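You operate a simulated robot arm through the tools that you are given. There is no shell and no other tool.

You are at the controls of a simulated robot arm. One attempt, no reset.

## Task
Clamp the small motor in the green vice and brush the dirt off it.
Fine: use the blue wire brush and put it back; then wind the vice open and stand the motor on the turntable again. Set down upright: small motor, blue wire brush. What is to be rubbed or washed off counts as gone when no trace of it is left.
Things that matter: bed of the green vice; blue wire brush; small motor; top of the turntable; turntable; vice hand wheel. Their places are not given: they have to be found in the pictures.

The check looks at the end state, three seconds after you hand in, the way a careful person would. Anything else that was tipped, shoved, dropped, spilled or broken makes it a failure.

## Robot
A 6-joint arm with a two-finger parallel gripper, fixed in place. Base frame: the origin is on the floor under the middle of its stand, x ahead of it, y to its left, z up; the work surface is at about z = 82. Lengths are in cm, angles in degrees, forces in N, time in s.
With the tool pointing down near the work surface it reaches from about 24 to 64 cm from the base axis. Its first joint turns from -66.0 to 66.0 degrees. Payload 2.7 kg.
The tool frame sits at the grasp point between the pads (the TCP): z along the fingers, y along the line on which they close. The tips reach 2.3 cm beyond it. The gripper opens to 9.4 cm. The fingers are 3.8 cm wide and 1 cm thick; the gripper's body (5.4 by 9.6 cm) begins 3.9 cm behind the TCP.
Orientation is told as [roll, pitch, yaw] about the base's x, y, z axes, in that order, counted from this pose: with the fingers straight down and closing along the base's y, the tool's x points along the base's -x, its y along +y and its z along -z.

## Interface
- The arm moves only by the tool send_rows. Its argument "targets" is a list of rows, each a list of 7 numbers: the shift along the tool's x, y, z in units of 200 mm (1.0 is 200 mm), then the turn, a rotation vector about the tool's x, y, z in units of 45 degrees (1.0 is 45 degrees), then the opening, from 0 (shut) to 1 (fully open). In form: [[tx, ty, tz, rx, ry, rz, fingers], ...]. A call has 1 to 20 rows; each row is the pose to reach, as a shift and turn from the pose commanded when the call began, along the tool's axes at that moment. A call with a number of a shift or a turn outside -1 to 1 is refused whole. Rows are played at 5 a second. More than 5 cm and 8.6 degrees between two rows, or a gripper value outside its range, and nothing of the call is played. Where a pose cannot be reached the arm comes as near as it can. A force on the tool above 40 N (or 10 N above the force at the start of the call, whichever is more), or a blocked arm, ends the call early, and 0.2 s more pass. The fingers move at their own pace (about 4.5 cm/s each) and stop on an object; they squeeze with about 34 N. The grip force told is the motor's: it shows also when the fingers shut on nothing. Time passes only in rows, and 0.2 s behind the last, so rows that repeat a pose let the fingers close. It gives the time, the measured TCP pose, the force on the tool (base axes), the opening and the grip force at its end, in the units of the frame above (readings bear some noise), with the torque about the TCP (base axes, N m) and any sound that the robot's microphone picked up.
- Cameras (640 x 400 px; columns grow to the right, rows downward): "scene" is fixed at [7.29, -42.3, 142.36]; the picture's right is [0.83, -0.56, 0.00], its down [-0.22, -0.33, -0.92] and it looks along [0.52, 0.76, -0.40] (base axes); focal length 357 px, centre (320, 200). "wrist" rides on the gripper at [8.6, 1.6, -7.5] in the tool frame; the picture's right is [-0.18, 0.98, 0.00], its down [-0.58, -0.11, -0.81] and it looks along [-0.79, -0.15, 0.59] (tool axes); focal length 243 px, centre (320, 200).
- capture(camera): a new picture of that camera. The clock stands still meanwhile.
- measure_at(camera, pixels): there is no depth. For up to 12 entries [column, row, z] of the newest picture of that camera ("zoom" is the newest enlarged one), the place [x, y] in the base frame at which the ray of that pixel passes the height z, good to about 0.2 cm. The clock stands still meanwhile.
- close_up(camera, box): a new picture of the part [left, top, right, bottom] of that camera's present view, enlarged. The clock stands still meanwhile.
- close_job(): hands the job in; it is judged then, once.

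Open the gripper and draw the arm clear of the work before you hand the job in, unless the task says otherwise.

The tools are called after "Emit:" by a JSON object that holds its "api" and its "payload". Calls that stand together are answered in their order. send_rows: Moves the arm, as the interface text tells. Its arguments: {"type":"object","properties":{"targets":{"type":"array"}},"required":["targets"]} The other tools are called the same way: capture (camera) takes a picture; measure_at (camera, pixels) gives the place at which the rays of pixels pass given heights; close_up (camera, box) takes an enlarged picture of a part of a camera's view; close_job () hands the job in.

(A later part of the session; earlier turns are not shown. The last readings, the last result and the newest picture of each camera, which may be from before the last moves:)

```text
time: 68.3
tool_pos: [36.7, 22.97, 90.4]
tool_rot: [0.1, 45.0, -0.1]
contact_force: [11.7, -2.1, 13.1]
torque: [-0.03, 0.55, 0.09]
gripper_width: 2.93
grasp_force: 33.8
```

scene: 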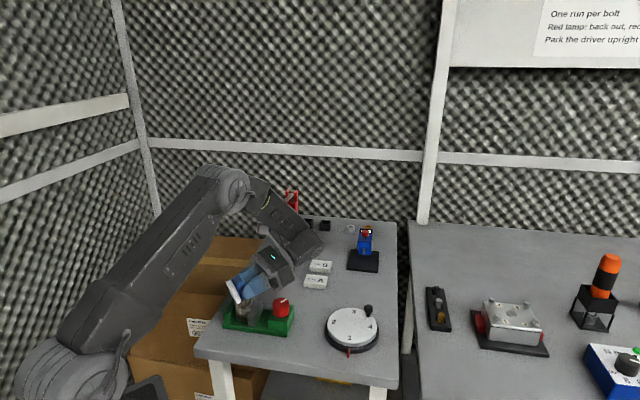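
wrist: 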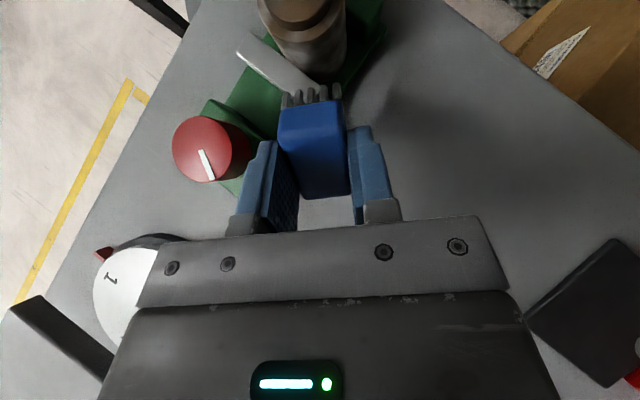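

Contact made: (11.7, −2, 13) N. I stroke downward 1.2 cm and back up while touching, then look at the dirt.

Emit:
{"api": "send_rows", "payload": {"targets": [[-0.009, 0, 0.009, 0, 0, 0, 0.15], [-0.018, 0, 0.018, 0, 0, 0, 0.15], [-0.027, 0, 0.027, 0, 0, 0, 0.15], [-0.036, 0, 0.036, 0, 0, 0, 0.15], [-0.044, 0, 0.044, 0, 0, 0, 0.15], [-0.036, 0, 0.036, 0, 0, 0, 0.15], [-0.027, 0, 0.027, 0, 0, 0, 0.15], [-0.018, 0, 0.018, 0, 0, 0, 0.15], [-0.009, 0, 0.009, 0, 0, 0, 0.15], [0, 0, 0, 0, 0, 0, 0.15]]}}

Emit:
{"api": "close_up", "payload": {"camera": "scene", "box": [225, 260, 305, 330]}}

Emit:
{"api": "close_up", "payload": {"camera": "wrist", "box": [230, 0, 400, 106]}}

```text
time: 70.5
tool_pos: [36.45, 23.01, 90.31]
tool_rot: [0.0, 45.2, -0.1]
contact_force: [1.0, 0.4, -1.1]
torque: [-0.02, 0.0, -0.03]
gripper_width: 2.91
grasp_force: 34.2
```

```text
5.71 times, centred on (265, 295) of scene
```

zoom: 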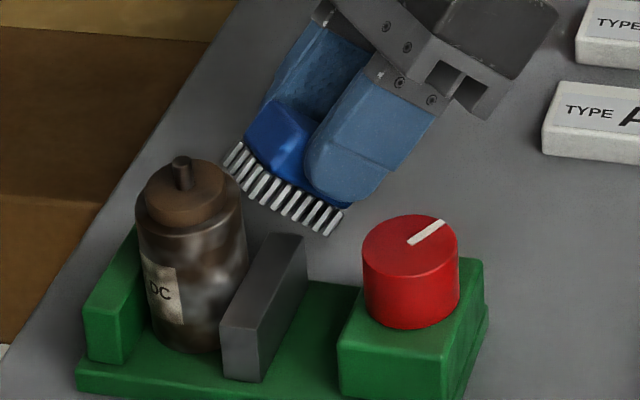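

```text
3.76 times, centred on (315, 53) of wrist
```

zoom: 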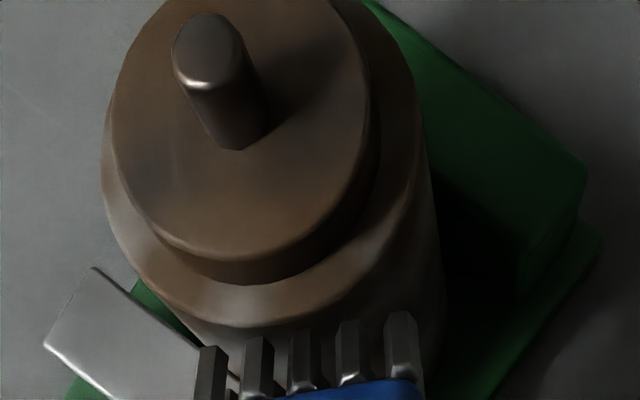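

The motor seems to have shifted a little to the left (shaft from (188,165) to (181,170)), and the dirt looks unchanged. I back the brush off 4 cm to inspect the clamping.

Emit:
{"api": "send_rows", "payload": {"targets": [[-0.03, 0, -0.03, 0, 0, 0, 0.15], [-0.07, 0, -0.07, 0, 0, 0, 0.15], [-0.14, 0, -0.14, 0, 0, 0, 0.15], [-0.14, 0, -0.24, 0, 0, 0, 0.15], [-0.14, 0, -0.24, 0, 0, 0, 0.15]]}}

Emit:
{"api": "close_up", "payload": {"camera": "scene", "box": [225, 280, 285, 335]}}

Emit:
{"api": "close_up", "payload": {"camera": "wrist", "box": [200, 0, 420, 137]}}

```text
time: 71.8
tool_pos: [41.92, 22.9, 91.6]
tool_rot: [-0.1, 45.2, 0.0]
contact_force: [-0.7, -0.4, -0.2]
torque: [0.03, 0.02, 0.02]
gripper_width: 2.92
grasp_force: 34.5
```

```text
7.27 times, centred on (255, 308) of scene
```

zoom: 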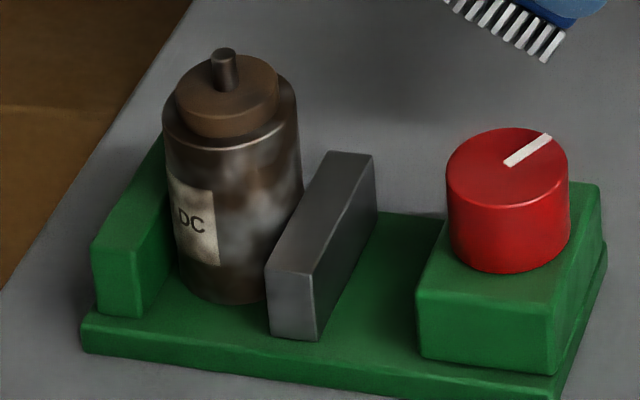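

```text
2.91 times, centred on (310, 68) of wrist
```

zoom: 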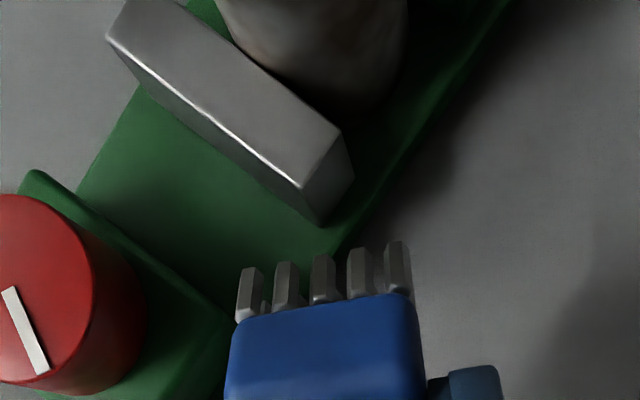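

The motor slid slightly along the jaws (−t) under the push, so I'll brush with lighter force. I take a high zoom of the motor as the baseline for the dirt pattern.

Emit:
{"api": "close_up", "payload": {"camera": "scene", "box": [238, 283, 274, 325]}}

```text
9.52 times, centred on (256, 304) of scene
```

zoom: 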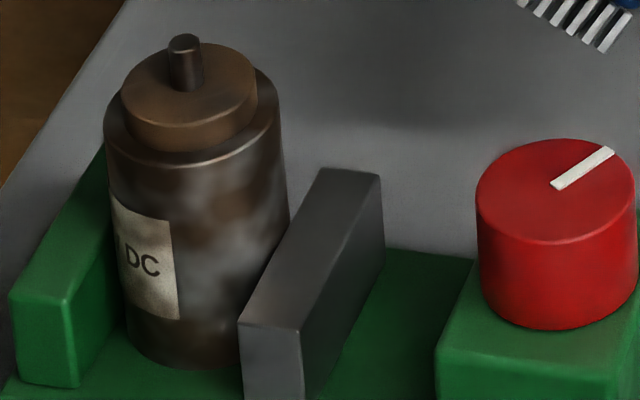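

The label looks cleaner than at the start and the blotches seem fainter, so the contact may already have removed some. I approach again lower (z≈89.6) for more strokes with lighter contact.

Emit:
{"api": "send_rows", "payload": {"targets": [[-0.04, 0, 0.04, 0, 0, 0, 0.15], [-0.06, 0, 0.08, 0, 0, 0, 0.15], [-0.02, 0, 0.12, 0, 0, 0, 0.15], [0.03, 0, 0.17, 0, 0, 0, 0.15], [0.07, 0, 0.211, 0, 0, 0, 0.15], [0.09, 0, 0.231, 0, 0, 0, 0.15], [0.1, 0, 0.241, 0, 0, 0, 0.15], [0.104, 0, 0.245, 0, 0, 0, 0.15], [0.108, 0, 0.249, 0, 0, 0, 0.15]]}}

Emit:
{"api": "close_up", "payload": {"camera": "wrist", "box": [230, 0, 400, 106]}}

```text
time: 73.8
tool_pos: [36.93, 22.83, 89.77]
tool_rot: [-0.2, 45.2, -0.1]
contact_force: [0.1, -0.2, -1.2]
torque: [0.04, 0.03, 0.0]
gripper_width: 2.88
grasp_force: 33.8
```

```text
3.76 times, centred on (315, 53) of wrist
```

zoom: 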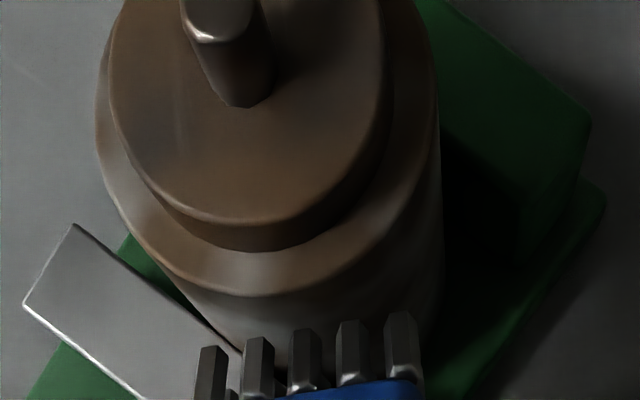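

The motor axis is a little to the left of the brush; I shift 0.4 cm to −y and approach in 0.7 mm steps.

Emit:
{"api": "send_rows", "payload": {"targets": [[0, -0.01, 0, 0, 0, 0, 0.15], [0, -0.02, 0, 0, 0, 0, 0.15], [0.0035, -0.02, 0.0035, 0, 0, 0, 0.15], [0.006, -0.02, 0.006, 0, 0, 0, 0.15], [0.0085, -0.02, 0.0085, 0, 0, 0, 0.15], [0.011, -0.02, 0.011, 0, 0, 0, 0.15]]}}

```text
time: 75.2
tool_pos: [36.63, 22.45, 89.8]
tool_rot: [0.0, 45.0, -0.1]
contact_force: [6.6, -1.9, 1.2]
torque: [0.0, 0.04, 0.05]
gripper_width: 2.91
grasp_force: 34.6
```

Contact at 6.6 N. I rub sideways ±0.8 cm in y a few times.

Emit:
{"api": "send_rows", "payload": {"targets": [[0, 0.02, 0, 0, 0, 0, 0.15], [0, 0.04, 0, 0, 0, 0, 0.15], [0, 0.02, 0, 0, 0, 0, 0.15], [0, 0, 0, 0, 0, 0, 0.15], [0, -0.02, 0, 0, 0, 0, 0.15], [0, -0.04, 0, 0, 0, 0, 0.15], [0, -0.02, 0, 0, 0, 0, 0.15], [0, 0, 0, 0, 0, 0, 0.15], [0, 0.02, 0, 0, 0, 0, 0.15], [0, 0.04, 0, 0, 0, 0, 0.15], [0, 0.02, 0, 0, 0, 0, 0.15], [0, 0, 0, 0, 0, 0, 0.15], [0, -0.02, 0, 0, 0, 0, 0.15], [0, -0.04, 0, 0, 0, 0, 0.15], [0, 0, 0, 0, 0, 0, 0.15]]}}

Emit:
{"api": "close_up", "payload": {"camera": "scene", "box": [238, 283, 274, 325]}}

```text
time: 78.3
tool_pos: [36.64, 22.52, 89.74]
tool_rot: [-0.1, 45.1, -0.1]
contact_force: [-0.6, 0.1, -1.3]
torque: [0.01, -0.03, 0.02]
gripper_width: 2.89
grasp_force: 34.2
```

```text
9.52 times, centred on (256, 304) of scene
```

zoom: 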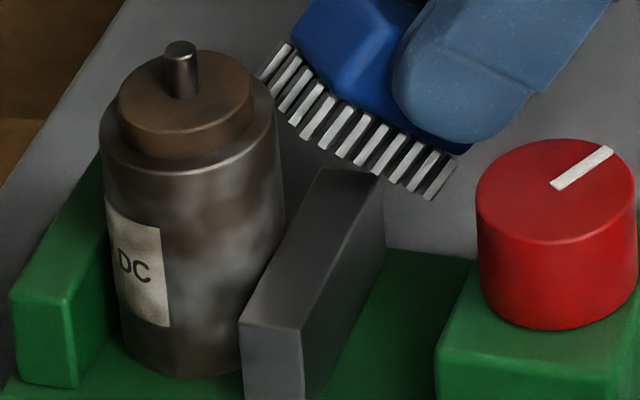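

The dirt clearly fades (body now greyer, less brown) — brushing works, but the push from +x slides the motor along the jaws. I retreat and will instead press from the knob side along −s, where the fixed jaw backs the motor.

Emit:
{"api": "send_rows", "payload": {"targets": [[-0.053, 0, -0.053, 0, 0, 0, 0.15], [-0.106, 0, -0.177, 0, 0, 0, 0.15], [0, 0, -0.283, 0, -0.14, 0, 0.15], [0.106, 0, -0.389, 0, -0.28, 0, 0.15], [0.106, 0, -0.389, 0, -0.42, 0, 0.15], [0.106, 0, -0.389, 0, -0.556, 0, 0.15], [0.106, 0, -0.389, 0, -0.556, 0, 0.15]]}}

```text
time: 80.0
tool_pos: [40.62, 22.41, 96.89]
tool_rot: [-0.2, 20.0, 0.0]
contact_force: [0.0, 0.1, -1.2]
torque: [0.03, -0.03, -0.03]
gripper_width: 2.89
grasp_force: 34.4
```

At (40.6,22.4,96.9), pitch 20. I turn −45° about the vertical and move to about (35.3,16.5,96.9), above the knob side.

Emit:
{"api": "send_rows", "payload": {"targets": [[0.041, -0.049, 0.015, -0.057, 0, 0.157, 0.15], [0.083, -0.098, 0.03, -0.114, 0, 0.313, 0.15], [0.124, -0.147, 0.045, -0.171, 0, 0.47, 0.15], [0.165, -0.196, 0.06, -0.228, 0, 0.627, 0.15], [0.207, -0.245, 0.075, -0.285, 0, 0.783, 0.15], [0.248, -0.2935, 0.09, -0.342, 0, 0.94, 0.15], [0.248, -0.2935, 0.09, -0.342, 0, 0.94, 0.15]]}}

Emit:
{"api": "close_up", "payload": {"camera": "scene", "box": [205, 240, 315, 340]}}

Emit:
{"api": "capture", "payload": {"camera": "wrist"}}

```text
time: 81.5
tool_pos: [35.4, 16.77, 96.72]
tool_rot: [-0.1, 20.0, -45.3]
contact_force: [-0.8, 0.1, -0.9]
torque: [0.05, 0.03, -0.01]
gripper_width: 2.9
grasp_force: 34.2
```

```text
4.00 times, centred on (260, 290) of scene
```

zoom: 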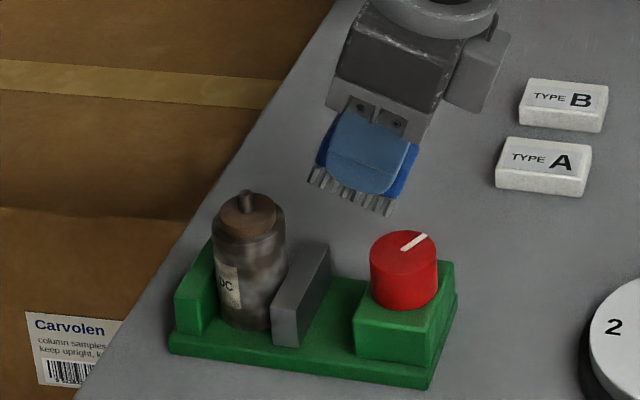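

```text
taken
```

wrist: 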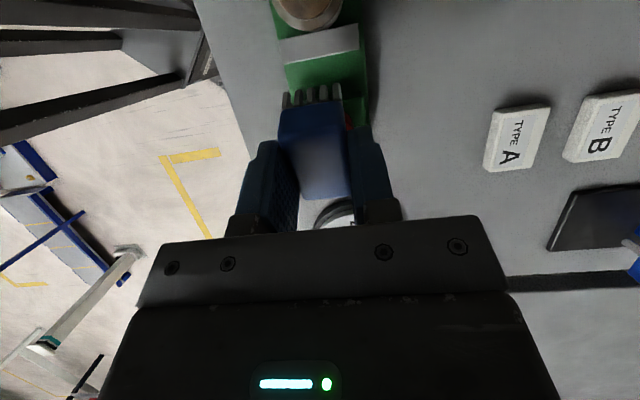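

Aligned with the motor (motor column 308, brush 312). I move 2.1 cm toward it and then descend 6.2 cm beside it, between jaw and knob.

Emit:
{"api": "send_rows", "payload": {"targets": [[0.05, 0, 0.018, 0, 0, 0, 0.15], [0.0987, 0, 0.036, 0, 0, 0, 0.15], [0.0637, 0, 0.132, 0, 0, 0, 0.15], [0.03, 0, 0.226, 0, 0, 0, 0.15], [0.0087, 0, 0.284, 0, 0, 0, 0.15], [-0.0077, 0, 0.328, 0, 0, 0, 0.15], [-0.0077, 0, 0.328, 0, 0, 0, 0.15]]}}

Emit:
{"api": "close_up", "payload": {"camera": "scene", "box": [225, 270, 295, 330]}}

Emit:
{"api": "close_up", "payload": {"camera": "wrist", "box": [230, 0, 400, 106]}}

```text
time: 83.0
tool_pos: [33.77, 18.16, 91.2]
tool_rot: [0.0, 20.4, -44.9]
contact_force: [-7.0, -1.2, 10.0]
torque: [-0.1, 0.11, -0.14]
gripper_width: 2.91
grasp_force: 34.0
stopped in row 6: the force on the tool passed its limit at 58 N (the readings are from after the stop); the commanded pose is now the measured one
```

```text
6.67 times, centred on (260, 300) of scene
```

zoom: 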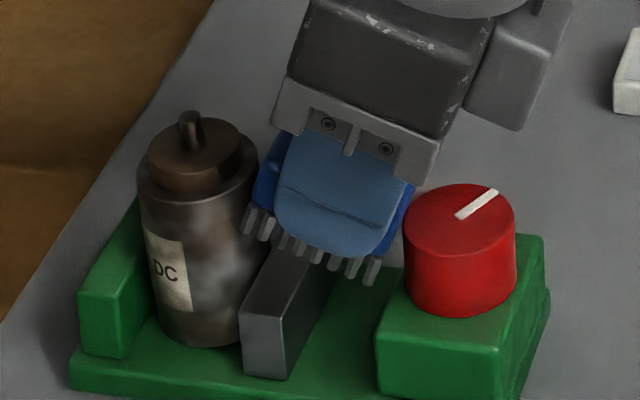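

```text
3.76 times, centred on (315, 53) of wrist
```

zoom: 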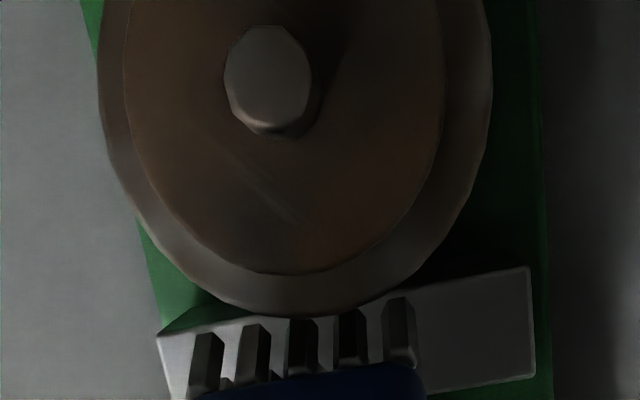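

The back end of the brush touched the knob's rim (force back −s and up); knob and vice look unmoved. I lift straight up 6 cm.

Emit:
{"api": "send_rows", "payload": {"targets": [[0.009, 0, -0.024, 0, 0, 0, 0.15], [0.034, 0, -0.094, 0, 0, 0, 0.15], [0.069, 0, -0.188, 0, 0, 0, 0.15], [0.103, 0, -0.282, 0, 0, 0, 0.15], [0.103, 0, -0.282, 0, 0, 0, 0.15]]}}

Emit:
{"api": "close_up", "payload": {"camera": "scene", "box": [215, 250, 305, 335]}}

```text
time: 84.2
tool_pos: [33.8, 18.04, 97.13]
tool_rot: [0.2, 20.1, -44.9]
contact_force: [0.0, 0.8, -0.2]
torque: [-0.03, 0.0, -0.02]
gripper_width: 2.92
grasp_force: 34.0
```

```text
4.71 times, centred on (260, 292) of scene
```

zoom: 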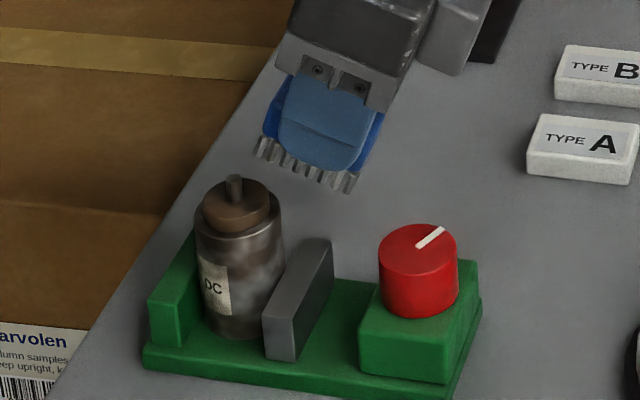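

Motor looks greyer still. I swing to the −y side (yaw −90), moving to about (29.4,14.6,99), so the next push goes toward +y and re-centres the motor.

Emit:
{"api": "send_rows", "payload": {"targets": [[0.034, 0, -0.094, 0, 0, 0, 0.15], [0.04, -0.046, -0.092, -0.057, 0, 0.157, 0.15], [0.045, -0.092, -0.09, -0.114, 0, 0.313, 0.15], [0.051, -0.138, -0.088, -0.171, 0, 0.47, 0.15], [0.056, -0.184, -0.086, -0.228, 0, 0.627, 0.15], [0.062, -0.23, -0.084, -0.285, 0, 0.783, 0.15], [0.067, -0.276, -0.082, -0.342, 0, 0.94, 0.15], [0.067, -0.276, -0.082, -0.342, 0, 0.94, 0.15]]}}

Emit:
{"api": "capture", "payload": {"camera": "wrist"}}

Emit:
{"api": "capture", "payload": {"camera": "scene"}}

```text
time: 86.0
tool_pos: [29.44, 14.59, 99.28]
tool_rot: [0.0, 20.4, -90.0]
contact_force: [0.0, -0.3, -1.0]
torque: [-0.01, 0.01, 0.06]
gripper_width: 2.89
grasp_force: 34.3
```

```text
taken
```

wrist: 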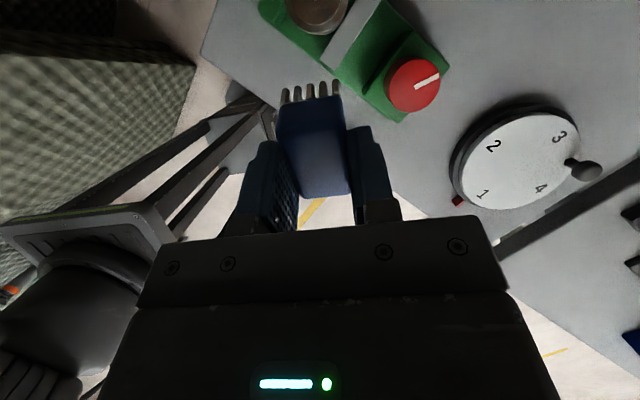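

```text
taken
```

scene: 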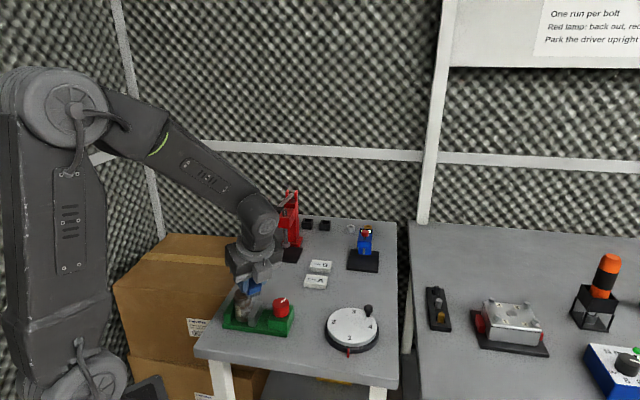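

Reachable. I pitch to 30° here, then I will lower.

Emit:
{"api": "send_rows", "payload": {"targets": [[0, 0, 0, 0, 0.1, 0, 0.15], [0, 0, 0, 0, 0.213, 0, 0.15], [0, 0, 0, 0, 0.213, 0, 0.15]]}}

Emit:
{"api": "capture", "payload": {"camera": "wrist"}}

Emit:
{"api": "measure_at", "payload": {"camera": "wrist", "pixels": [[316, 30, 89.2], [313, 100, 92]]}}

```text
time: 86.8
tool_pos: [29.35, 14.73, 99.2]
tool_rot: [0.0, 29.9, -90.0]
contact_force: [-0.3, -1.1, -0.9]
torque: [0.02, 0.04, 0.0]
gripper_width: 2.92
grasp_force: 33.9
```

```text
taken
```

wrist: 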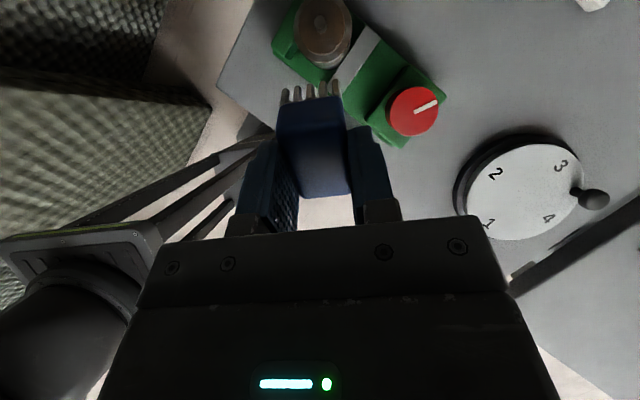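

```text
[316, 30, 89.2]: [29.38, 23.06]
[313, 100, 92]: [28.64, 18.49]
```

I measure the motor's top in this view (shaft near (321,22), body edge 293–352).

Emit:
{"api": "close_up", "payload": {"camera": "wrist", "box": [260, 0, 400, 87]}}

Emit:
{"api": "measure_at", "payload": {"camera": "wrist", "pixels": [[320, 24, 91.5], [321, 37, 90], [294, 35, 89.2], [352, 35, 89.2], [322, 68, 89.2]]}}

```text
4.57 times, centred on (330, 44) of wrist
```

zoom: 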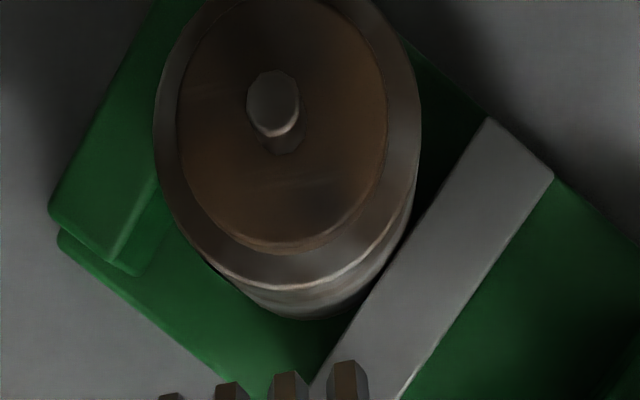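

```text
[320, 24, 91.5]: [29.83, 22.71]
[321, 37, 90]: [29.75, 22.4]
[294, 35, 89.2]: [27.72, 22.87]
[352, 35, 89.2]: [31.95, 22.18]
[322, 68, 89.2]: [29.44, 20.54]
```

The motor axis is near (29.8,22.5). I shift 0.4 cm in x and lower beside it to z≈90.1.

Emit:
{"api": "send_rows", "payload": {"targets": [[-0.038, 0.02, 0.066, 0, 0, 0, 0.15], [-0.076, 0.02, 0.131, 0, 0, 0, 0.15], [-0.114, 0.02, 0.197, 0, 0, 0, 0.15], [-0.152, 0.02, 0.263, 0, 0, 0, 0.15], [-0.19, 0.02, 0.328, 0, 0, 0, 0.15], [-0.215, 0.02, 0.372, 0, 0, 0, 0.15], [-0.2275, 0.02, 0.394, 0, 0, 0, 0.15], [-0.2275, 0.02, 0.394, 0, 0, 0, 0.15]]}}

Emit:
{"api": "close_up", "payload": {"camera": "scene", "box": [215, 260, 305, 340]}}

Emit:
{"api": "close_up", "payload": {"camera": "wrist", "box": [230, 0, 400, 106]}}

```text
time: 88.5
tool_pos: [29.92, 14.86, 90.09]
tool_rot: [0.1, 29.9, -90.1]
contact_force: [-0.3, 0.3, -1.6]
torque: [-0.02, -0.01, 0.01]
gripper_width: 2.89
grasp_force: 34.2
```

```text
5.00 times, centred on (260, 300) of scene
```

zoom: 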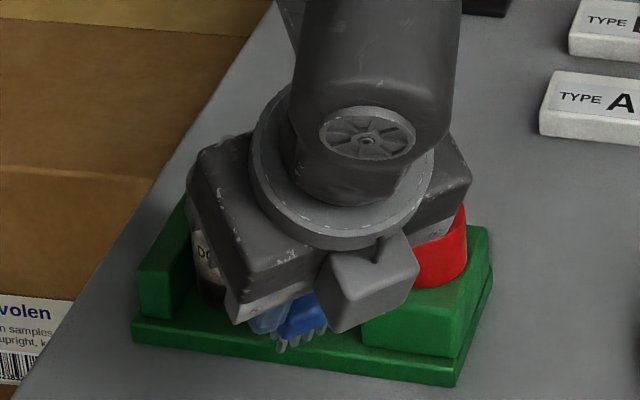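

```text
3.76 times, centred on (315, 53) of wrist
```

zoom: 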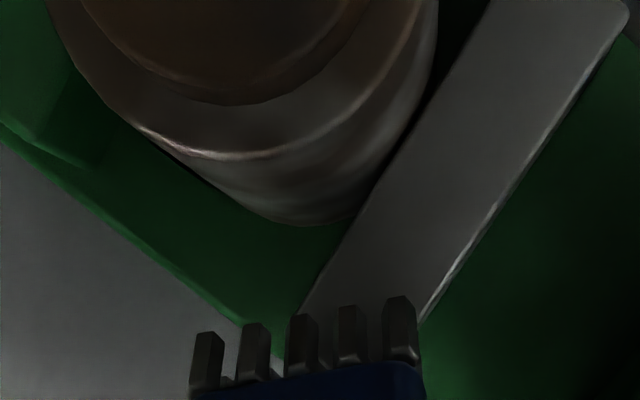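

I measure the motor's shoulder edges in this view to align sideways.

Emit:
{"api": "measure_at", "payload": {"camera": "zoom", "pixels": [[130, 122, 89.2], [437, 60, 89.2], [270, 155, 89.2], [300, 226, 86.5], [205, 335, 86.5], [400, 300, 86.5]]}}

```text
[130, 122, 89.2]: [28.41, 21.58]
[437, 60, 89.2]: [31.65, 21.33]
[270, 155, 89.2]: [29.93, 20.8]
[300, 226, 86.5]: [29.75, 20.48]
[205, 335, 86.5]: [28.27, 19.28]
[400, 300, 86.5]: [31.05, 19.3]
```

Aligned (brush centre x≈29.7, motor 29.8), gap ≈1.2 cm. I approach along +y: 0.8 cm, then 1 mm steps.

Emit:
{"api": "send_rows", "payload": {"targets": [[0.017, 0, 0.01, 0, 0, 0, 0.15], [0.035, 0, 0.02, 0, 0, 0, 0.15], [0.039, 0, 0.0225, 0, 0, 0, 0.15], [0.0433, 0, 0.025, 0, 0, 0, 0.15], [0.0476, 0, 0.0275, 0, 0, 0, 0.15], [0.0476, 0, 0.0275, 0, 0, 0, 0.15]]}}

```text
time: 90.0
tool_pos: [29.76, 15.77, 89.99]
tool_rot: [0.0, 29.8, -90.0]
contact_force: [-0.7, -0.4, -0.9]
torque: [0.03, 0.0, -0.02]
gripper_width: 2.92
grasp_force: 33.6
```

No contact yet at y≈15.8. I go on in 0.8 mm steps.

Emit:
{"api": "send_rows", "payload": {"targets": [[0.0035, 0, 0.002, 0, 0, 0, 0.15], [0.007, 0, 0.004, 0, 0, 0, 0.15], [0.0105, 0, 0.006, 0, 0, 0, 0.15], [0.014, 0, 0.008, 0, 0, 0, 0.15]]}}

```text
time: 91.0
tool_pos: [29.82, 16.23, 90.04]
tool_rot: [0.0, 29.8, -90.0]
contact_force: [-0.5, -0.6, -1.0]
torque: [-0.02, 0.01, -0.02]
gripper_width: 2.93
grasp_force: 34.4
```

Emit:
{"api": "close_up", "payload": {"camera": "wrist", "box": [230, 0, 400, 106]}}

Emit:
{"api": "send_rows", "payload": {"targets": [[0.0035, 0, 0.002, 0, 0, 0, 0.15], [0.007, 0, 0.004, 0, 0, 0, 0.15], [0.0105, 0, 0.006, 0, 0, 0, 0.15]]}}

```text
3.76 times, centred on (315, 53) of wrist
```

zoom: 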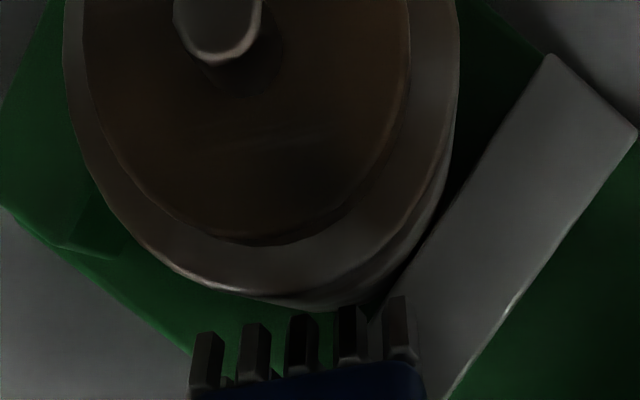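

```text
time: 91.8
tool_pos: [29.81, 16.48, 90.08]
tool_rot: [-0.1, 29.9, -90.0]
contact_force: [0.3, -0.1, -1.2]
torque: [-0.07, 0.02, -0.05]
gripper_width: 2.9
grasp_force: 34.2
```

The bristle tips are very near the motor, still no force at y≈16.5. I continue in 0.8 mm steps.

Emit:
{"api": "send_rows", "payload": {"targets": [[0.0035, 0, 0.002, 0, 0, 0, 0.15], [0.007, 0, 0.004, 0, 0, 0, 0.15], [0.0105, 0, 0.006, 0, 0, 0, 0.15]]}}

```text
time: 92.5
tool_pos: [30.01, 16.55, 90.19]
tool_rot: [0.0, 29.8, -90.1]
contact_force: [1.8, -6.0, 0.0]
torque: [-0.07, -0.07, -0.14]
gripper_width: 2.9
grasp_force: 34.0
```

Contact: −6 N in y. I rub sideways (tool y, ±0.8 cm) in a long series.

Emit:
{"api": "send_rows", "payload": {"targets": [[0.001, 0.02, 0.0006, 0, 0, 0, 0.15], [0.001, 0.04, 0.0006, 0, 0, 0, 0.15], [0.001, 0.02, 0.0006, 0, 0, 0, 0.15], [0.001, 0, 0.0006, 0, 0, 0, 0.15], [0.001, -0.02, 0.0006, 0, 0, 0, 0.15], [0.001, -0.04, 0.0006, 0, 0, 0, 0.15], [0.001, -0.02, 0.0006, 0, 0, 0, 0.15], [0.002, 0, 0.001, 0, 0, 0, 0.15], [0.002, 0.02, 0.001, 0, 0, 0, 0.15], [0.002, 0.04, 0.001, 0, 0, 0, 0.15], [0.002, 0.02, 0.001, 0, 0, 0, 0.15], [0.002, 0, 0.001, 0, 0, 0, 0.15], [0.002, -0.02, 0.001, 0, 0, 0, 0.15], [0.002, -0.04, 0.001, 0, 0, 0, 0.15], [0.002, -0.02, 0.001, 0, 0, 0, 0.15], [0.002, 0, 0.001, 0, 0, 0, 0.15]]}}

Emit:
{"api": "close_up", "payload": {"camera": "wrist", "box": [230, 0, 400, 106]}}

```text
time: 96.0
tool_pos: [29.71, 16.67, 89.86]
tool_rot: [0.0, 29.8, -90.0]
contact_force: [-0.3, -0.4, -0.7]
torque: [0.02, 0.0, -0.04]
gripper_width: 2.91
grasp_force: 34.2
```

```text
3.76 times, centred on (315, 53) of wrist
```

zoom: 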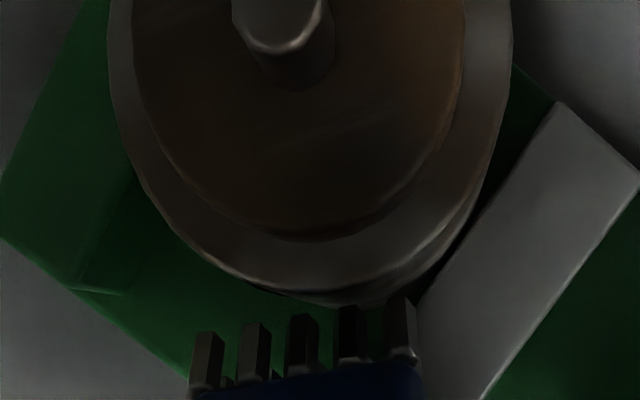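

Contact was lost as the motor slid a bit toward +t. I press in again in small steps.

Emit:
{"api": "send_rows", "payload": {"targets": [[0.003, 0.01, 0.0017, 0, 0, 0, 0.15], [0.006, 0.015, 0.0035, 0, 0, 0, 0.15], [0.009, 0.015, 0.0052, 0, 0, 0, 0.15]]}}

```text
time: 96.8
tool_pos: [30.26, 16.88, 90.17]
tool_rot: [0.0, 29.8, -90.1]
contact_force: [0.9, -3.8, -1.0]
torque: [0.0, 0.02, -0.05]
gripper_width: 2.91
grasp_force: 33.7
```

Contact again (−3.8 N). I rub sideways in another series of strokes.

Emit:
{"api": "send_rows", "payload": {"targets": [[0, 0.02, 0, 0, 0, 0, 0.15], [0, 0.04, 0, 0, 0, 0, 0.15], [0, 0.02, 0, 0, 0, 0, 0.15], [0, 0, 0, 0, 0, 0, 0.15], [0, -0.02, 0, 0, 0, 0, 0.15], [0, -0.04, 0, 0, 0, 0, 0.15], [0, -0.02, 0, 0, 0, 0, 0.15], [0, 0, 0, 0, 0, 0, 0.15], [0.001, 0.02, 0.0006, 0, 0, 0, 0.15], [0.001, 0.04, 0.0006, 0, 0, 0, 0.15], [0.001, 0.02, 0.0006, 0, 0, 0, 0.15], [0.001, 0, 0.0006, 0, 0, 0, 0.15], [0.001, -0.02, 0.0006, 0, 0, 0, 0.15], [0.001, -0.04, 0.0006, 0, 0, 0, 0.15], [0.001, -0.02, 0.0006, 0, 0, 0, 0.15], [0.001, 0, 0.0006, 0, 0, 0, 0.15]]}}

```text
time: 100.2
tool_pos: [30.16, 16.92, 89.97]
tool_rot: [0.0, 29.9, -90.1]
contact_force: [-0.9, -1.1, 3.1]
torque: [-0.04, 0.05, 0.03]
gripper_width: 2.89
grasp_force: 34.1
```

I retreat and move aside to see the motor from the scene camera.

Emit:
{"api": "send_rows", "payload": {"targets": [[-0.043, 0, -0.025, 0, 0, 0, 0.15], [-0.087, 0, -0.05, 0, 0, 0, 0.15], [-0.037, 0.05, -0.137, 0, 0, 0, 0.15], [0.013, 0.15, -0.223, 0, 0, 0, 0.15], [0.063, 0.3, -0.31, 0, 0, 0, 0.15], [0.113, 0.45, -0.396, 0, 0, 0, 0.15], [0.113, 0.6, -0.396, 0, 0, 0, 0.15], [0.113, 0.7, -0.396, 0, 0, 0, 0.15], [0.113, 0.7, -0.396, 0, 0, 0, 0.15]]}}

Emit:
{"api": "close_up", "payload": {"camera": "scene", "box": [238, 283, 274, 325]}}

Emit:
{"api": "capture", "payload": {"camera": "scene"}}

```text
time: 102.2
tool_pos: [43.83, 14.7, 98.0]
tool_rot: [0.0, 29.7, -89.9]
contact_force: [-0.3, 0.8, -0.9]
torque: [-0.01, 0.03, 0.01]
gripper_width: 2.9
grasp_force: 33.7
```

```text
9.52 times, centred on (256, 304) of scene
```

zoom: 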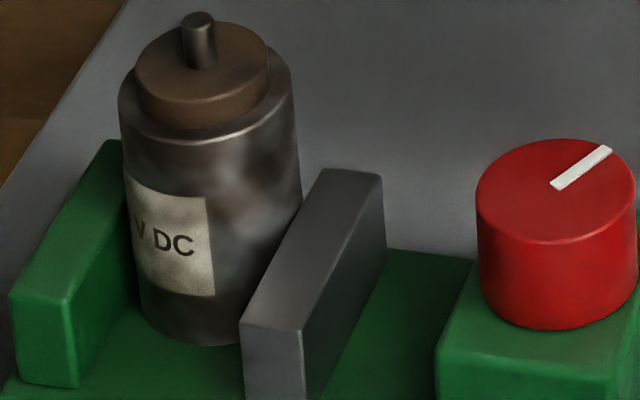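

```text
taken
```

scene: 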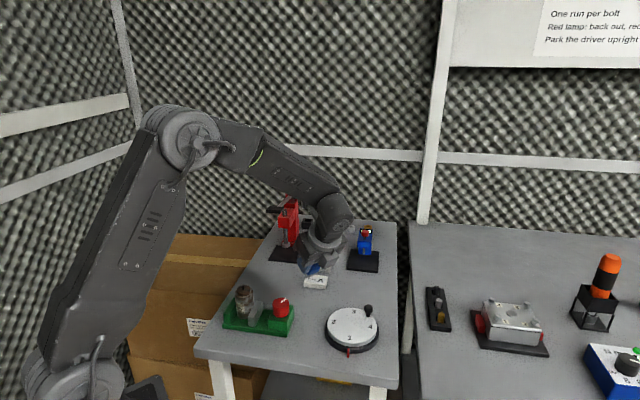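

The dirt is now very faint and the label clean; the motor also slid/turned a little in the jaws. I swing back to the +x side for more brushing: first half of the turn.

Emit:
{"api": "send_rows", "payload": {"targets": [[0.031, -0.015, 0.018, 0.083, 0, -0.144, 0.15], [0.062, -0.03, 0.036, 0.167, 0, -0.289, 0.15], [0.093, -0.045, 0.054, 0.25, 0, -0.433, 0.15], [0.124, -0.06, 0.072, 0.333, 0, -0.577, 0.15], [0.155, -0.075, 0.09, 0.417, 0, -0.722, 0.15], [0.186, -0.09, 0.1075, 0.5, 0, -0.866, 0.15], [0.186, -0.09, 0.1075, 0.5, 0, -0.866, 0.15]]}}

Emit:
{"api": "send_rows", "payload": {"targets": [[0.033, 0.006, 0.019, 0.083, 0, -0.144, 0.15], [0.065, 0.012, 0.038, 0.167, 0, -0.289, 0.15], [0.098, 0.018, 0.057, 0.25, 0, -0.433, 0.15], [0.131, 0.024, 0.075, 0.333, 0, -0.577, 0.15], [0.163, 0.03, 0.094, 0.417, 0, -0.722, 0.15], [0.196, 0.035, 0.113, 0.5, 0, -0.866, 0.15], [0.196, 0.035, 0.113, 0.5, 0, -0.866, 0.15]]}}

Emit:
{"api": "capture", "payload": {"camera": "wrist"}}

```text
time: 103.8
tool_pos: [42.5, 19.29, 98.01]
tool_rot: [-0.1, 29.9, -44.8]
contact_force: [0.7, -0.4, -0.8]
torque: [0.01, -0.03, -0.03]
gripper_width: 2.91
grasp_force: 33.8
```

```text
time: 105.3
tool_pos: [39.62, 22.9, 98.03]
tool_rot: [-0.2, 30.1, 0.2]
contact_force: [0.1, 0.7, -1.4]
torque: [0.02, 0.01, 0.0]
gripper_width: 2.93
grasp_force: 33.9
```

```text
taken
```

wrist: 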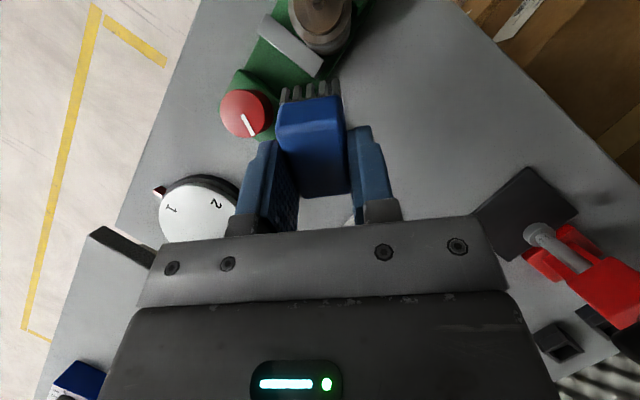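

Motor in view at (321,30). I measure its near edge to align.

Emit:
{"api": "close_up", "payload": {"camera": "wrist", "box": [250, 0, 400, 94]}}

Emit:
{"api": "measure_at", "payload": {"camera": "zoom", "pixels": [[310, 170, 89.2], [310, 235, 85.5], [162, 60, 89.2], [450, 60, 89.2], [205, 360, 87.5], [370, 330, 87.5]]}}

```text
4.26 times, centred on (325, 47) of wrist
```

zoom: 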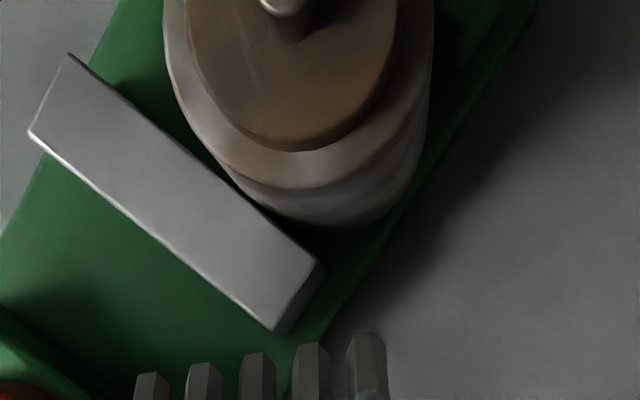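

```text
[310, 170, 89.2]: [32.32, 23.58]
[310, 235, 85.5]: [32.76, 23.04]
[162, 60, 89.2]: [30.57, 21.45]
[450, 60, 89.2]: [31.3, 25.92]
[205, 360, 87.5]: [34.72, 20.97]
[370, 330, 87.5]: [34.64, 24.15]
```

The motor's axis is now near (30.2,23.5). I shift +0.6 cm in y, lower to z≈90.3, then approach.

Emit:
{"api": "send_rows", "payload": {"targets": [[-0.04, 0.015, 0.069, 0, 0, 0, 0.15], [-0.08, 0.03, 0.139, 0, 0, 0, 0.15], [-0.12, 0.03, 0.208, 0, 0, 0, 0.15], [-0.16, 0.03, 0.277, 0, 0, 0, 0.15], [-0.1925, 0.03, 0.333, 0, 0, 0, 0.15], [-0.149, 0.03, 0.358, 0, 0, 0, 0.15], [-0.106, 0.03, 0.383, 0, 0, 0, 0.15], [-0.08, 0.03, 0.398, 0, 0, 0, 0.15], [-0.08, 0.03, 0.398, 0, 0, 0, 0.15]]}}

Emit:
{"api": "close_up", "payload": {"camera": "wrist", "box": [230, 0, 400, 106]}}

```text
time: 107.3
tool_pos: [37.06, 23.47, 90.32]
tool_rot: [-0.1, 29.9, 0.0]
contact_force: [5.1, -1.4, 0.4]
torque: [-0.06, -0.06, 0.12]
gripper_width: 2.91
grasp_force: 34.2
```

```text
3.76 times, centred on (315, 53) of wrist
```

zoom: 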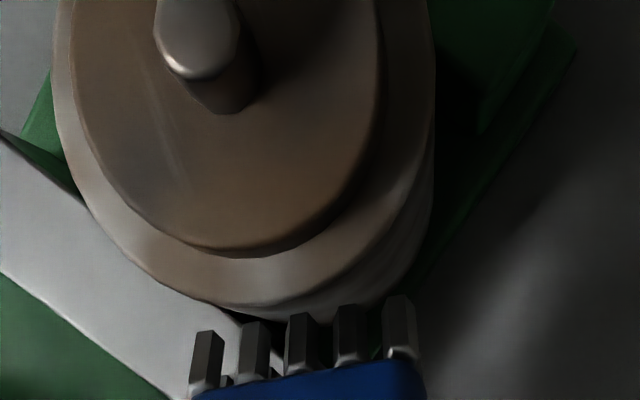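

Contact at 5 N. I rub sideways ±0.8 cm, adding small pushes to keep touching.

Emit:
{"api": "send_rows", "payload": {"targets": [[0, 0.02, 0, 0, 0, 0, 0.15], [0, 0.04, 0, 0, 0, 0, 0.15], [0, 0.02, 0, 0, 0, 0, 0.15], [0, 0, 0, 0, 0, 0, 0.15], [0, -0.02, 0, 0, 0, 0, 0.15], [0, -0.04, 0, 0, 0, 0, 0.15], [0, -0.02, 0, 0, 0, 0, 0.15], [0.002, 0, 0.001, 0, 0, 0, 0.15], [0.002, 0.02, 0.001, 0, 0, 0, 0.15], [0.002, 0.04, 0.001, 0, 0, 0, 0.15], [0.002, 0.02, 0.001, 0, 0, 0, 0.15], [0.004, 0, 0.002, 0, 0, 0, 0.15], [0.004, -0.02, 0.002, 0, 0, 0, 0.15], [0.004, -0.04, 0.002, 0, 0, 0, 0.15], [0.004, -0.02, 0.002, 0, 0, 0, 0.15], [0.004, 0, 0.002, 0, 0, 0, 0.15]]}}

Emit:
{"api": "close_up", "payload": {"camera": "scene", "box": [238, 283, 274, 325]}}

```text
time: 110.8
tool_pos: [36.82, 23.43, 90.39]
tool_rot: [-0.2, 29.9, 0.0]
contact_force: [0.1, -0.5, -1.1]
torque: [0.01, -0.01, -0.01]
gripper_width: 2.92
grasp_force: 34.3
```

```text
9.52 times, centred on (256, 304) of scene
```

zoom: 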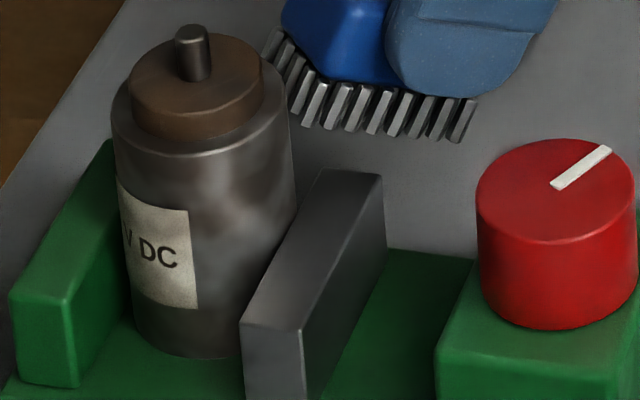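

Only a faint brownish shade is left. I press in again and continue rubbing, shifted 0.2 cm to −y.

Emit:
{"api": "send_rows", "payload": {"targets": [[0.004, -0.01, 0.0025, 0, 0, 0, 0.15], [0.008, -0.01, 0.005, 0, 0, 0, 0.15], [0.008, 0.01, 0.005, 0, 0, 0, 0.15], [0.008, 0.03, 0.005, 0, 0, 0, 0.15], [0.008, 0.01, 0.005, 0, 0, 0, 0.15], [0.009, -0.01, 0.0055, 0, 0, 0, 0.15], [0.009, -0.03, 0.0055, 0, 0, 0, 0.15], [0.009, -0.05, 0.0055, 0, 0, 0, 0.15], [0.01, -0.03, 0.006, 0, 0, 0, 0.15], [0.01, -0.01, 0.006, 0, 0, 0, 0.15], [0.01, 0.01, 0.006, 0, 0, 0, 0.15], [0.011, 0.03, 0.0065, 0, 0, 0, 0.15], [0.011, 0.01, 0.0065, 0, 0, 0, 0.15], [0.012, -0.01, 0.007, 0, 0, 0, 0.15], [0.012, -0.03, 0.007, 0, 0, 0, 0.15], [0.012, -0.05, 0.007, 0, 0, 0, 0.15], [0.013, -0.03, 0.0075, 0, 0, 0, 0.15], [0.013, -0.01, 0.0075, 0, 0, 0, 0.15]]}}

Emit:
{"api": "close_up", "payload": {"camera": "scene", "box": [238, 283, 274, 325]}}

```text
time: 114.5
tool_pos: [36.63, 23.25, 90.39]
tool_rot: [-0.3, 30.0, 0.0]
contact_force: [1.6, -0.7, -1.3]
torque: [0.04, -0.04, 0.02]
gripper_width: 2.88
grasp_force: 34.3
```

```text
9.52 times, centred on (256, 304) of scene
```

zoom: 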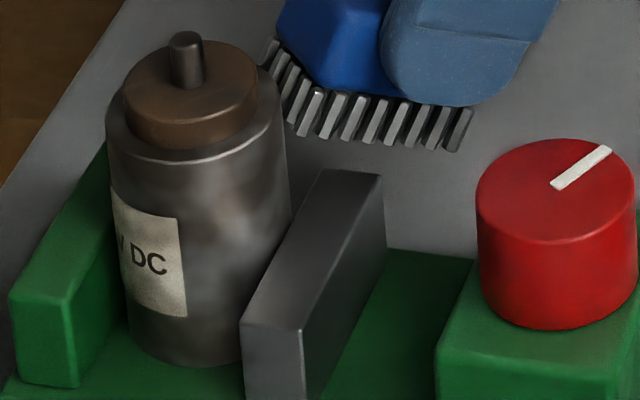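

Almost clean, with a slight smear at (215,220). I press in and rub another series.

Emit:
{"api": "send_rows", "payload": {"targets": [[0.003, -0.01, 0.0018, 0, 0, 0, 0.15], [0.006, -0.01, 0.0035, 0, 0, 0, 0.15], [0.006, 0.01, 0.0035, 0, 0, 0, 0.15], [0.007, 0.03, 0.004, 0, 0, 0, 0.15], [0.007, 0.01, 0.004, 0, 0, 0, 0.15], [0.008, -0.01, 0.0046, 0, 0, 0, 0.15], [0.008, -0.03, 0.0046, 0, 0, 0, 0.15], [0.008, -0.05, 0.0046, 0, 0, 0, 0.15], [0.009, -0.03, 0.0052, 0, 0, 0, 0.15], [0.009, -0.01, 0.0052, 0, 0, 0, 0.15], [0.009, 0.01, 0.0052, 0, 0, 0, 0.15], [0.01, 0.03, 0.0058, 0, 0, 0, 0.15], [0.01, 0.01, 0.0058, 0, 0, 0, 0.15], [0.011, -0.01, 0.0064, 0, 0, 0, 0.15], [0.011, -0.03, 0.0064, 0, 0, 0, 0.15], [0.011, -0.05, 0.0064, 0, 0, 0, 0.15], [0.012, -0.03, 0.007, 0, 0, 0, 0.15], [0.012, -0.01, 0.007, 0, 0, 0, 0.15]]}}

Emit:
{"api": "close_up", "payload": {"camera": "scene", "box": [238, 283, 274, 325]}}

```text
time: 118.3
tool_pos: [36.29, 23.06, 90.46]
tool_rot: [-0.2, 30.1, 0.0]
contact_force: [-0.7, -0.8, -1.5]
torque: [0.0, -0.01, 0.0]
gripper_width: 2.9
grasp_force: 34.2
```

```text
9.52 times, centred on (256, 304) of scene
```

zoom: 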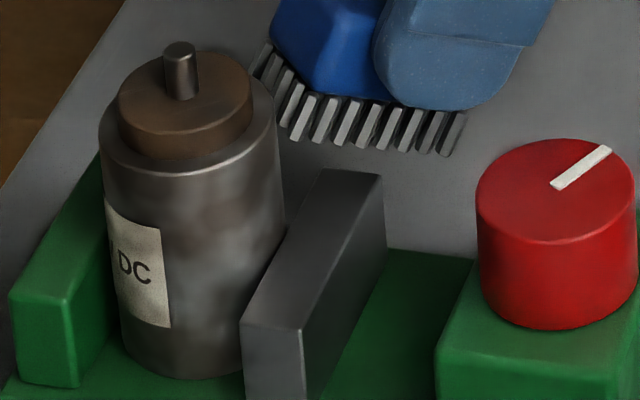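

Nearly uniform; the motor slid to −t again. I retreat up and will do a last series from the −y side, which also re-centres it.

Emit:
{"api": "send_rows", "payload": {"targets": [[-0.05, 0, -0.029, 0, 0, 0, 0.15], [-0.13, 0, -0.075, 0, 0, 0, 0.15], [-0.08, 0, -0.162, 0, 0, 0, 0.15], [-0.03, 0, -0.248, 0, 0, 0, 0.15], [0.02, 0, -0.335, 0, 0, 0, 0.15], [0.07, 0, -0.421, 0, 0, 0, 0.15], [0.07, 0, -0.421, 0, 0, 0, 0.15]]}}

Emit:
{"api": "close_up", "payload": {"camera": "scene", "box": [238, 283, 274, 325]}}

Emit:
{"api": "close_up", "payload": {"camera": "wrist", "box": [250, 0, 400, 94]}}

```text
time: 120.0
tool_pos: [39.39, 23.14, 98.3]
tool_rot: [-0.2, 29.9, -0.1]
contact_force: [-0.2, 0.4, 0.3]
torque: [0.05, -0.01, -0.04]
gripper_width: 2.89
grasp_force: 33.7
```

```text
9.52 times, centred on (256, 304) of scene
```

zoom: 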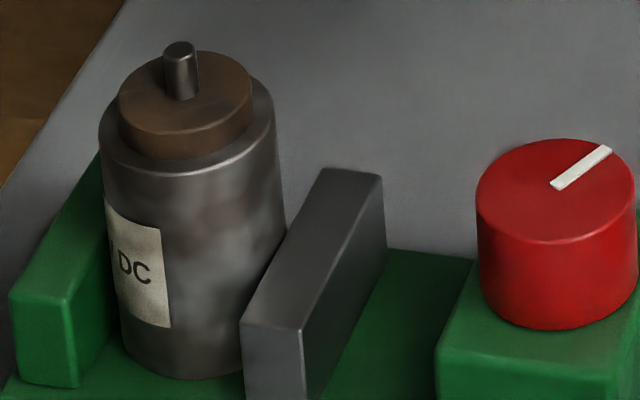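

```text
4.26 times, centred on (325, 47) of wrist
```

zoom: 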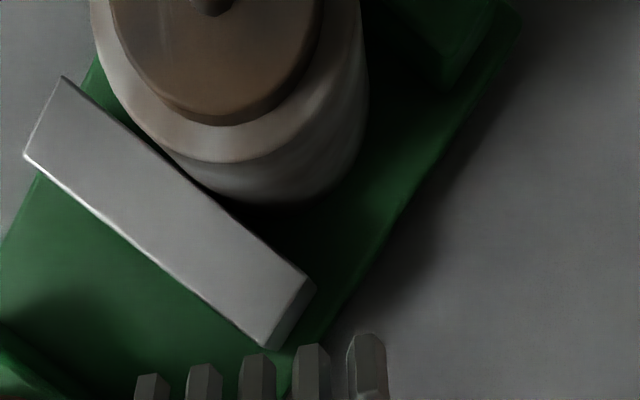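

Faint blotches still show at (215,215). I swing to the −y side in two turns.

Emit:
{"api": "send_rows", "payload": {"targets": [[0.031, -0.051, 0.016, -0.083, 0, 0.144, 0.15], [0.062, -0.102, 0.032, -0.167, 0, 0.289, 0.15], [0.094, -0.153, 0.048, -0.25, 0, 0.433, 0.15], [0.125, -0.203, 0.064, -0.333, 0, 0.577, 0.15], [0.156, -0.254, 0.08, -0.417, 0, 0.722, 0.15], [0.187, -0.305, 0.096, -0.5, 0, 0.866, 0.15], [0.187, -0.305, 0.096, -0.5, 0, 0.866, 0.15]]}}

Emit:
{"api": "send_rows", "payload": {"targets": [[0.016, -0.049, 0.009, -0.083, 0, 0.144, 0.15], [0.032, -0.098, 0.018, -0.167, 0, 0.289, 0.15], [0.048, -0.147, 0.028, -0.25, 0, 0.433, 0.15], [0.063, -0.196, 0.037, -0.333, 0, 0.577, 0.15], [0.079, -0.245, 0.046, -0.417, 0, 0.722, 0.15], [0.095, -0.2935, 0.055, -0.5, 0, 0.866, 0.15], [0.095, -0.2935, 0.055, -0.5, 0, 0.866, 0.15]]}}

Emit:
{"api": "close_up", "payload": {"camera": "wrist", "box": [240, 0, 400, 100]}}

```text
time: 121.5
tool_pos: [34.97, 16.8, 98.73]
tool_rot: [-0.1, 30.0, -45.2]
contact_force: [-0.8, 1.1, -0.7]
torque: [-0.01, 0.01, -0.05]
gripper_width: 2.91
grasp_force: 33.4
```

```text
time: 123.2
tool_pos: [29.35, 14.43, 98.55]
tool_rot: [-0.1, 30.0, -90.1]
contact_force: [0.2, -0.2, 0.1]
torque: [0.01, -0.01, 0.01]
gripper_width: 2.92
grasp_force: 33.9
```

```text
4.00 times, centred on (320, 50) of wrist
```

zoom: 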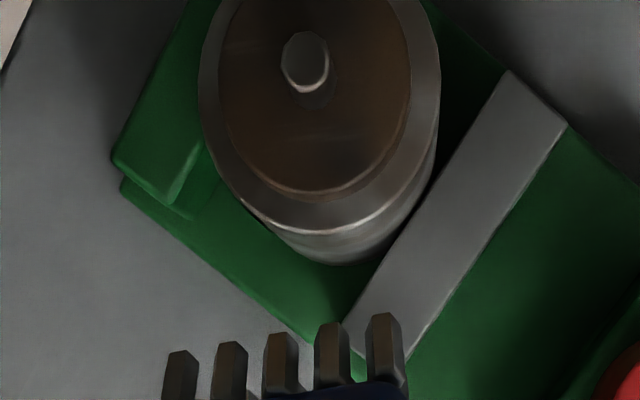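

I measure the motor's near edge from here: shoulder front ≈(325,225), bottom front ≈(340,263).

Emit:
{"api": "measure_at", "payload": {"camera": "zoom", "pixels": [[322, 235, 89.2], [342, 264, 85.7], [198, 90, 89.2], [440, 90, 89.2], [165, 360, 87], [405, 325, 87]]}}

```text
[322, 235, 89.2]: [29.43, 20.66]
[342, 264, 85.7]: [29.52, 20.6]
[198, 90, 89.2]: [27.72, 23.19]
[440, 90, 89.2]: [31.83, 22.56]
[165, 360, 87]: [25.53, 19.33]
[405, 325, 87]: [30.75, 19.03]
```

Axis ≈ (29.6,22.7). I lower to z≈90.1 and approach to just before contact (y≈16.1).

Emit:
{"api": "send_rows", "payload": {"targets": [[-0.042, 0.01, 0.073, 0, 0, 0, 0.15], [-0.084, 0.01, 0.146, 0, 0, 0, 0.15], [-0.127, 0.01, 0.22, 0, 0, 0, 0.15], [-0.169, 0.01, 0.293, 0, 0, 0, 0.15], [-0.211, 0.01, 0.366, 0, 0, 0, 0.15], [-0.176, 0.01, 0.386, 0, 0, 0, 0.15], [-0.142, 0.01, 0.406, 0, 0, 0, 0.15], [-0.138, 0.01, 0.408, 0, 0, 0, 0.15], [-0.138, 0.01, 0.408, 0, 0, 0, 0.15]]}}

```text
time: 125.2
tool_pos: [29.72, 16.04, 90.12]
tool_rot: [0.0, 29.8, -90.0]
contact_force: [0.4, -0.2, -0.5]
torque: [0.01, -0.01, 0.01]
gripper_width: 2.91
grasp_force: 33.6
```

I approach in 1 mm steps while swinging sideways, so the rubbing starts as soon as the tips touch.

Emit:
{"api": "send_rows", "payload": {"targets": [[0.004, 0, 0.0023, 0, 0, 0, 0.15], [0.008, 0, 0.0046, 0, 0, 0, 0.15], [0.012, 0, 0.007, 0, 0, 0, 0.15], [0.016, 0, 0.0092, 0, 0, 0, 0.15], [0.02, 0, 0.0115, 0, 0, 0, 0.15]]}}

```text
time: 126.3
tool_pos: [29.72, 16.5, 90.06]
tool_rot: [0.1, 29.7, -90.0]
contact_force: [3.5, -15.9, 4.3]
torque: [-0.1, -0.04, -0.19]
gripper_width: 2.9
grasp_force: 33.5
```

Contact (−16 N). I rub sideways in a long series.

Emit:
{"api": "send_rows", "payload": {"targets": [[-0.001, 0.02, -0.0006, 0, 0, 0, 0.15], [-0.001, 0.04, -0.0006, 0, 0, 0, 0.15], [-0.001, 0.02, -0.0006, 0, 0, 0, 0.15], [0, 0, 0, 0, 0, 0, 0.15], [0, -0.02, 0, 0, 0, 0, 0.15], [0, -0.04, 0, 0, 0, 0, 0.15], [0, -0.02, 0, 0, 0, 0, 0.15], [0.001, 0, 0.0006, 0, 0, 0, 0.15], [0.002, 0.02, 0.0012, 0, 0, 0, 0.15], [0.003, 0.04, 0.0017, 0, 0, 0, 0.15], [0.004, 0.02, 0.0023, 0, 0, 0, 0.15], [0.005, 0, 0.0029, 0, 0, 0, 0.15], [0.006, -0.02, 0.0035, 0, 0, 0, 0.15], [0.007, -0.04, 0.004, 0, 0, 0, 0.15], [0.008, -0.02, 0.0046, 0, 0, 0, 0.15], [0.009, 0, 0.0052, 0, 0, 0, 0.15], [0.01, 0.02, 0.0058, 0, 0, 0, 0.15], [0.01, 0.04, 0.0058, 0, 0, 0, 0.15], [0.01, 0.02, 0.0058, 0, 0, 0, 0.15], [0.01, 0, 0.0058, 0, 0, 0, 0.15]]}}

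```text
time: 130.6
tool_pos: [29.56, 16.8, 90.08]
tool_rot: [0.0, 29.8, -89.9]
contact_force: [0.7, -0.5, 0.6]
torque: [-0.02, 0.0, -0.01]
gripper_width: 2.9
grasp_force: 33.9
```

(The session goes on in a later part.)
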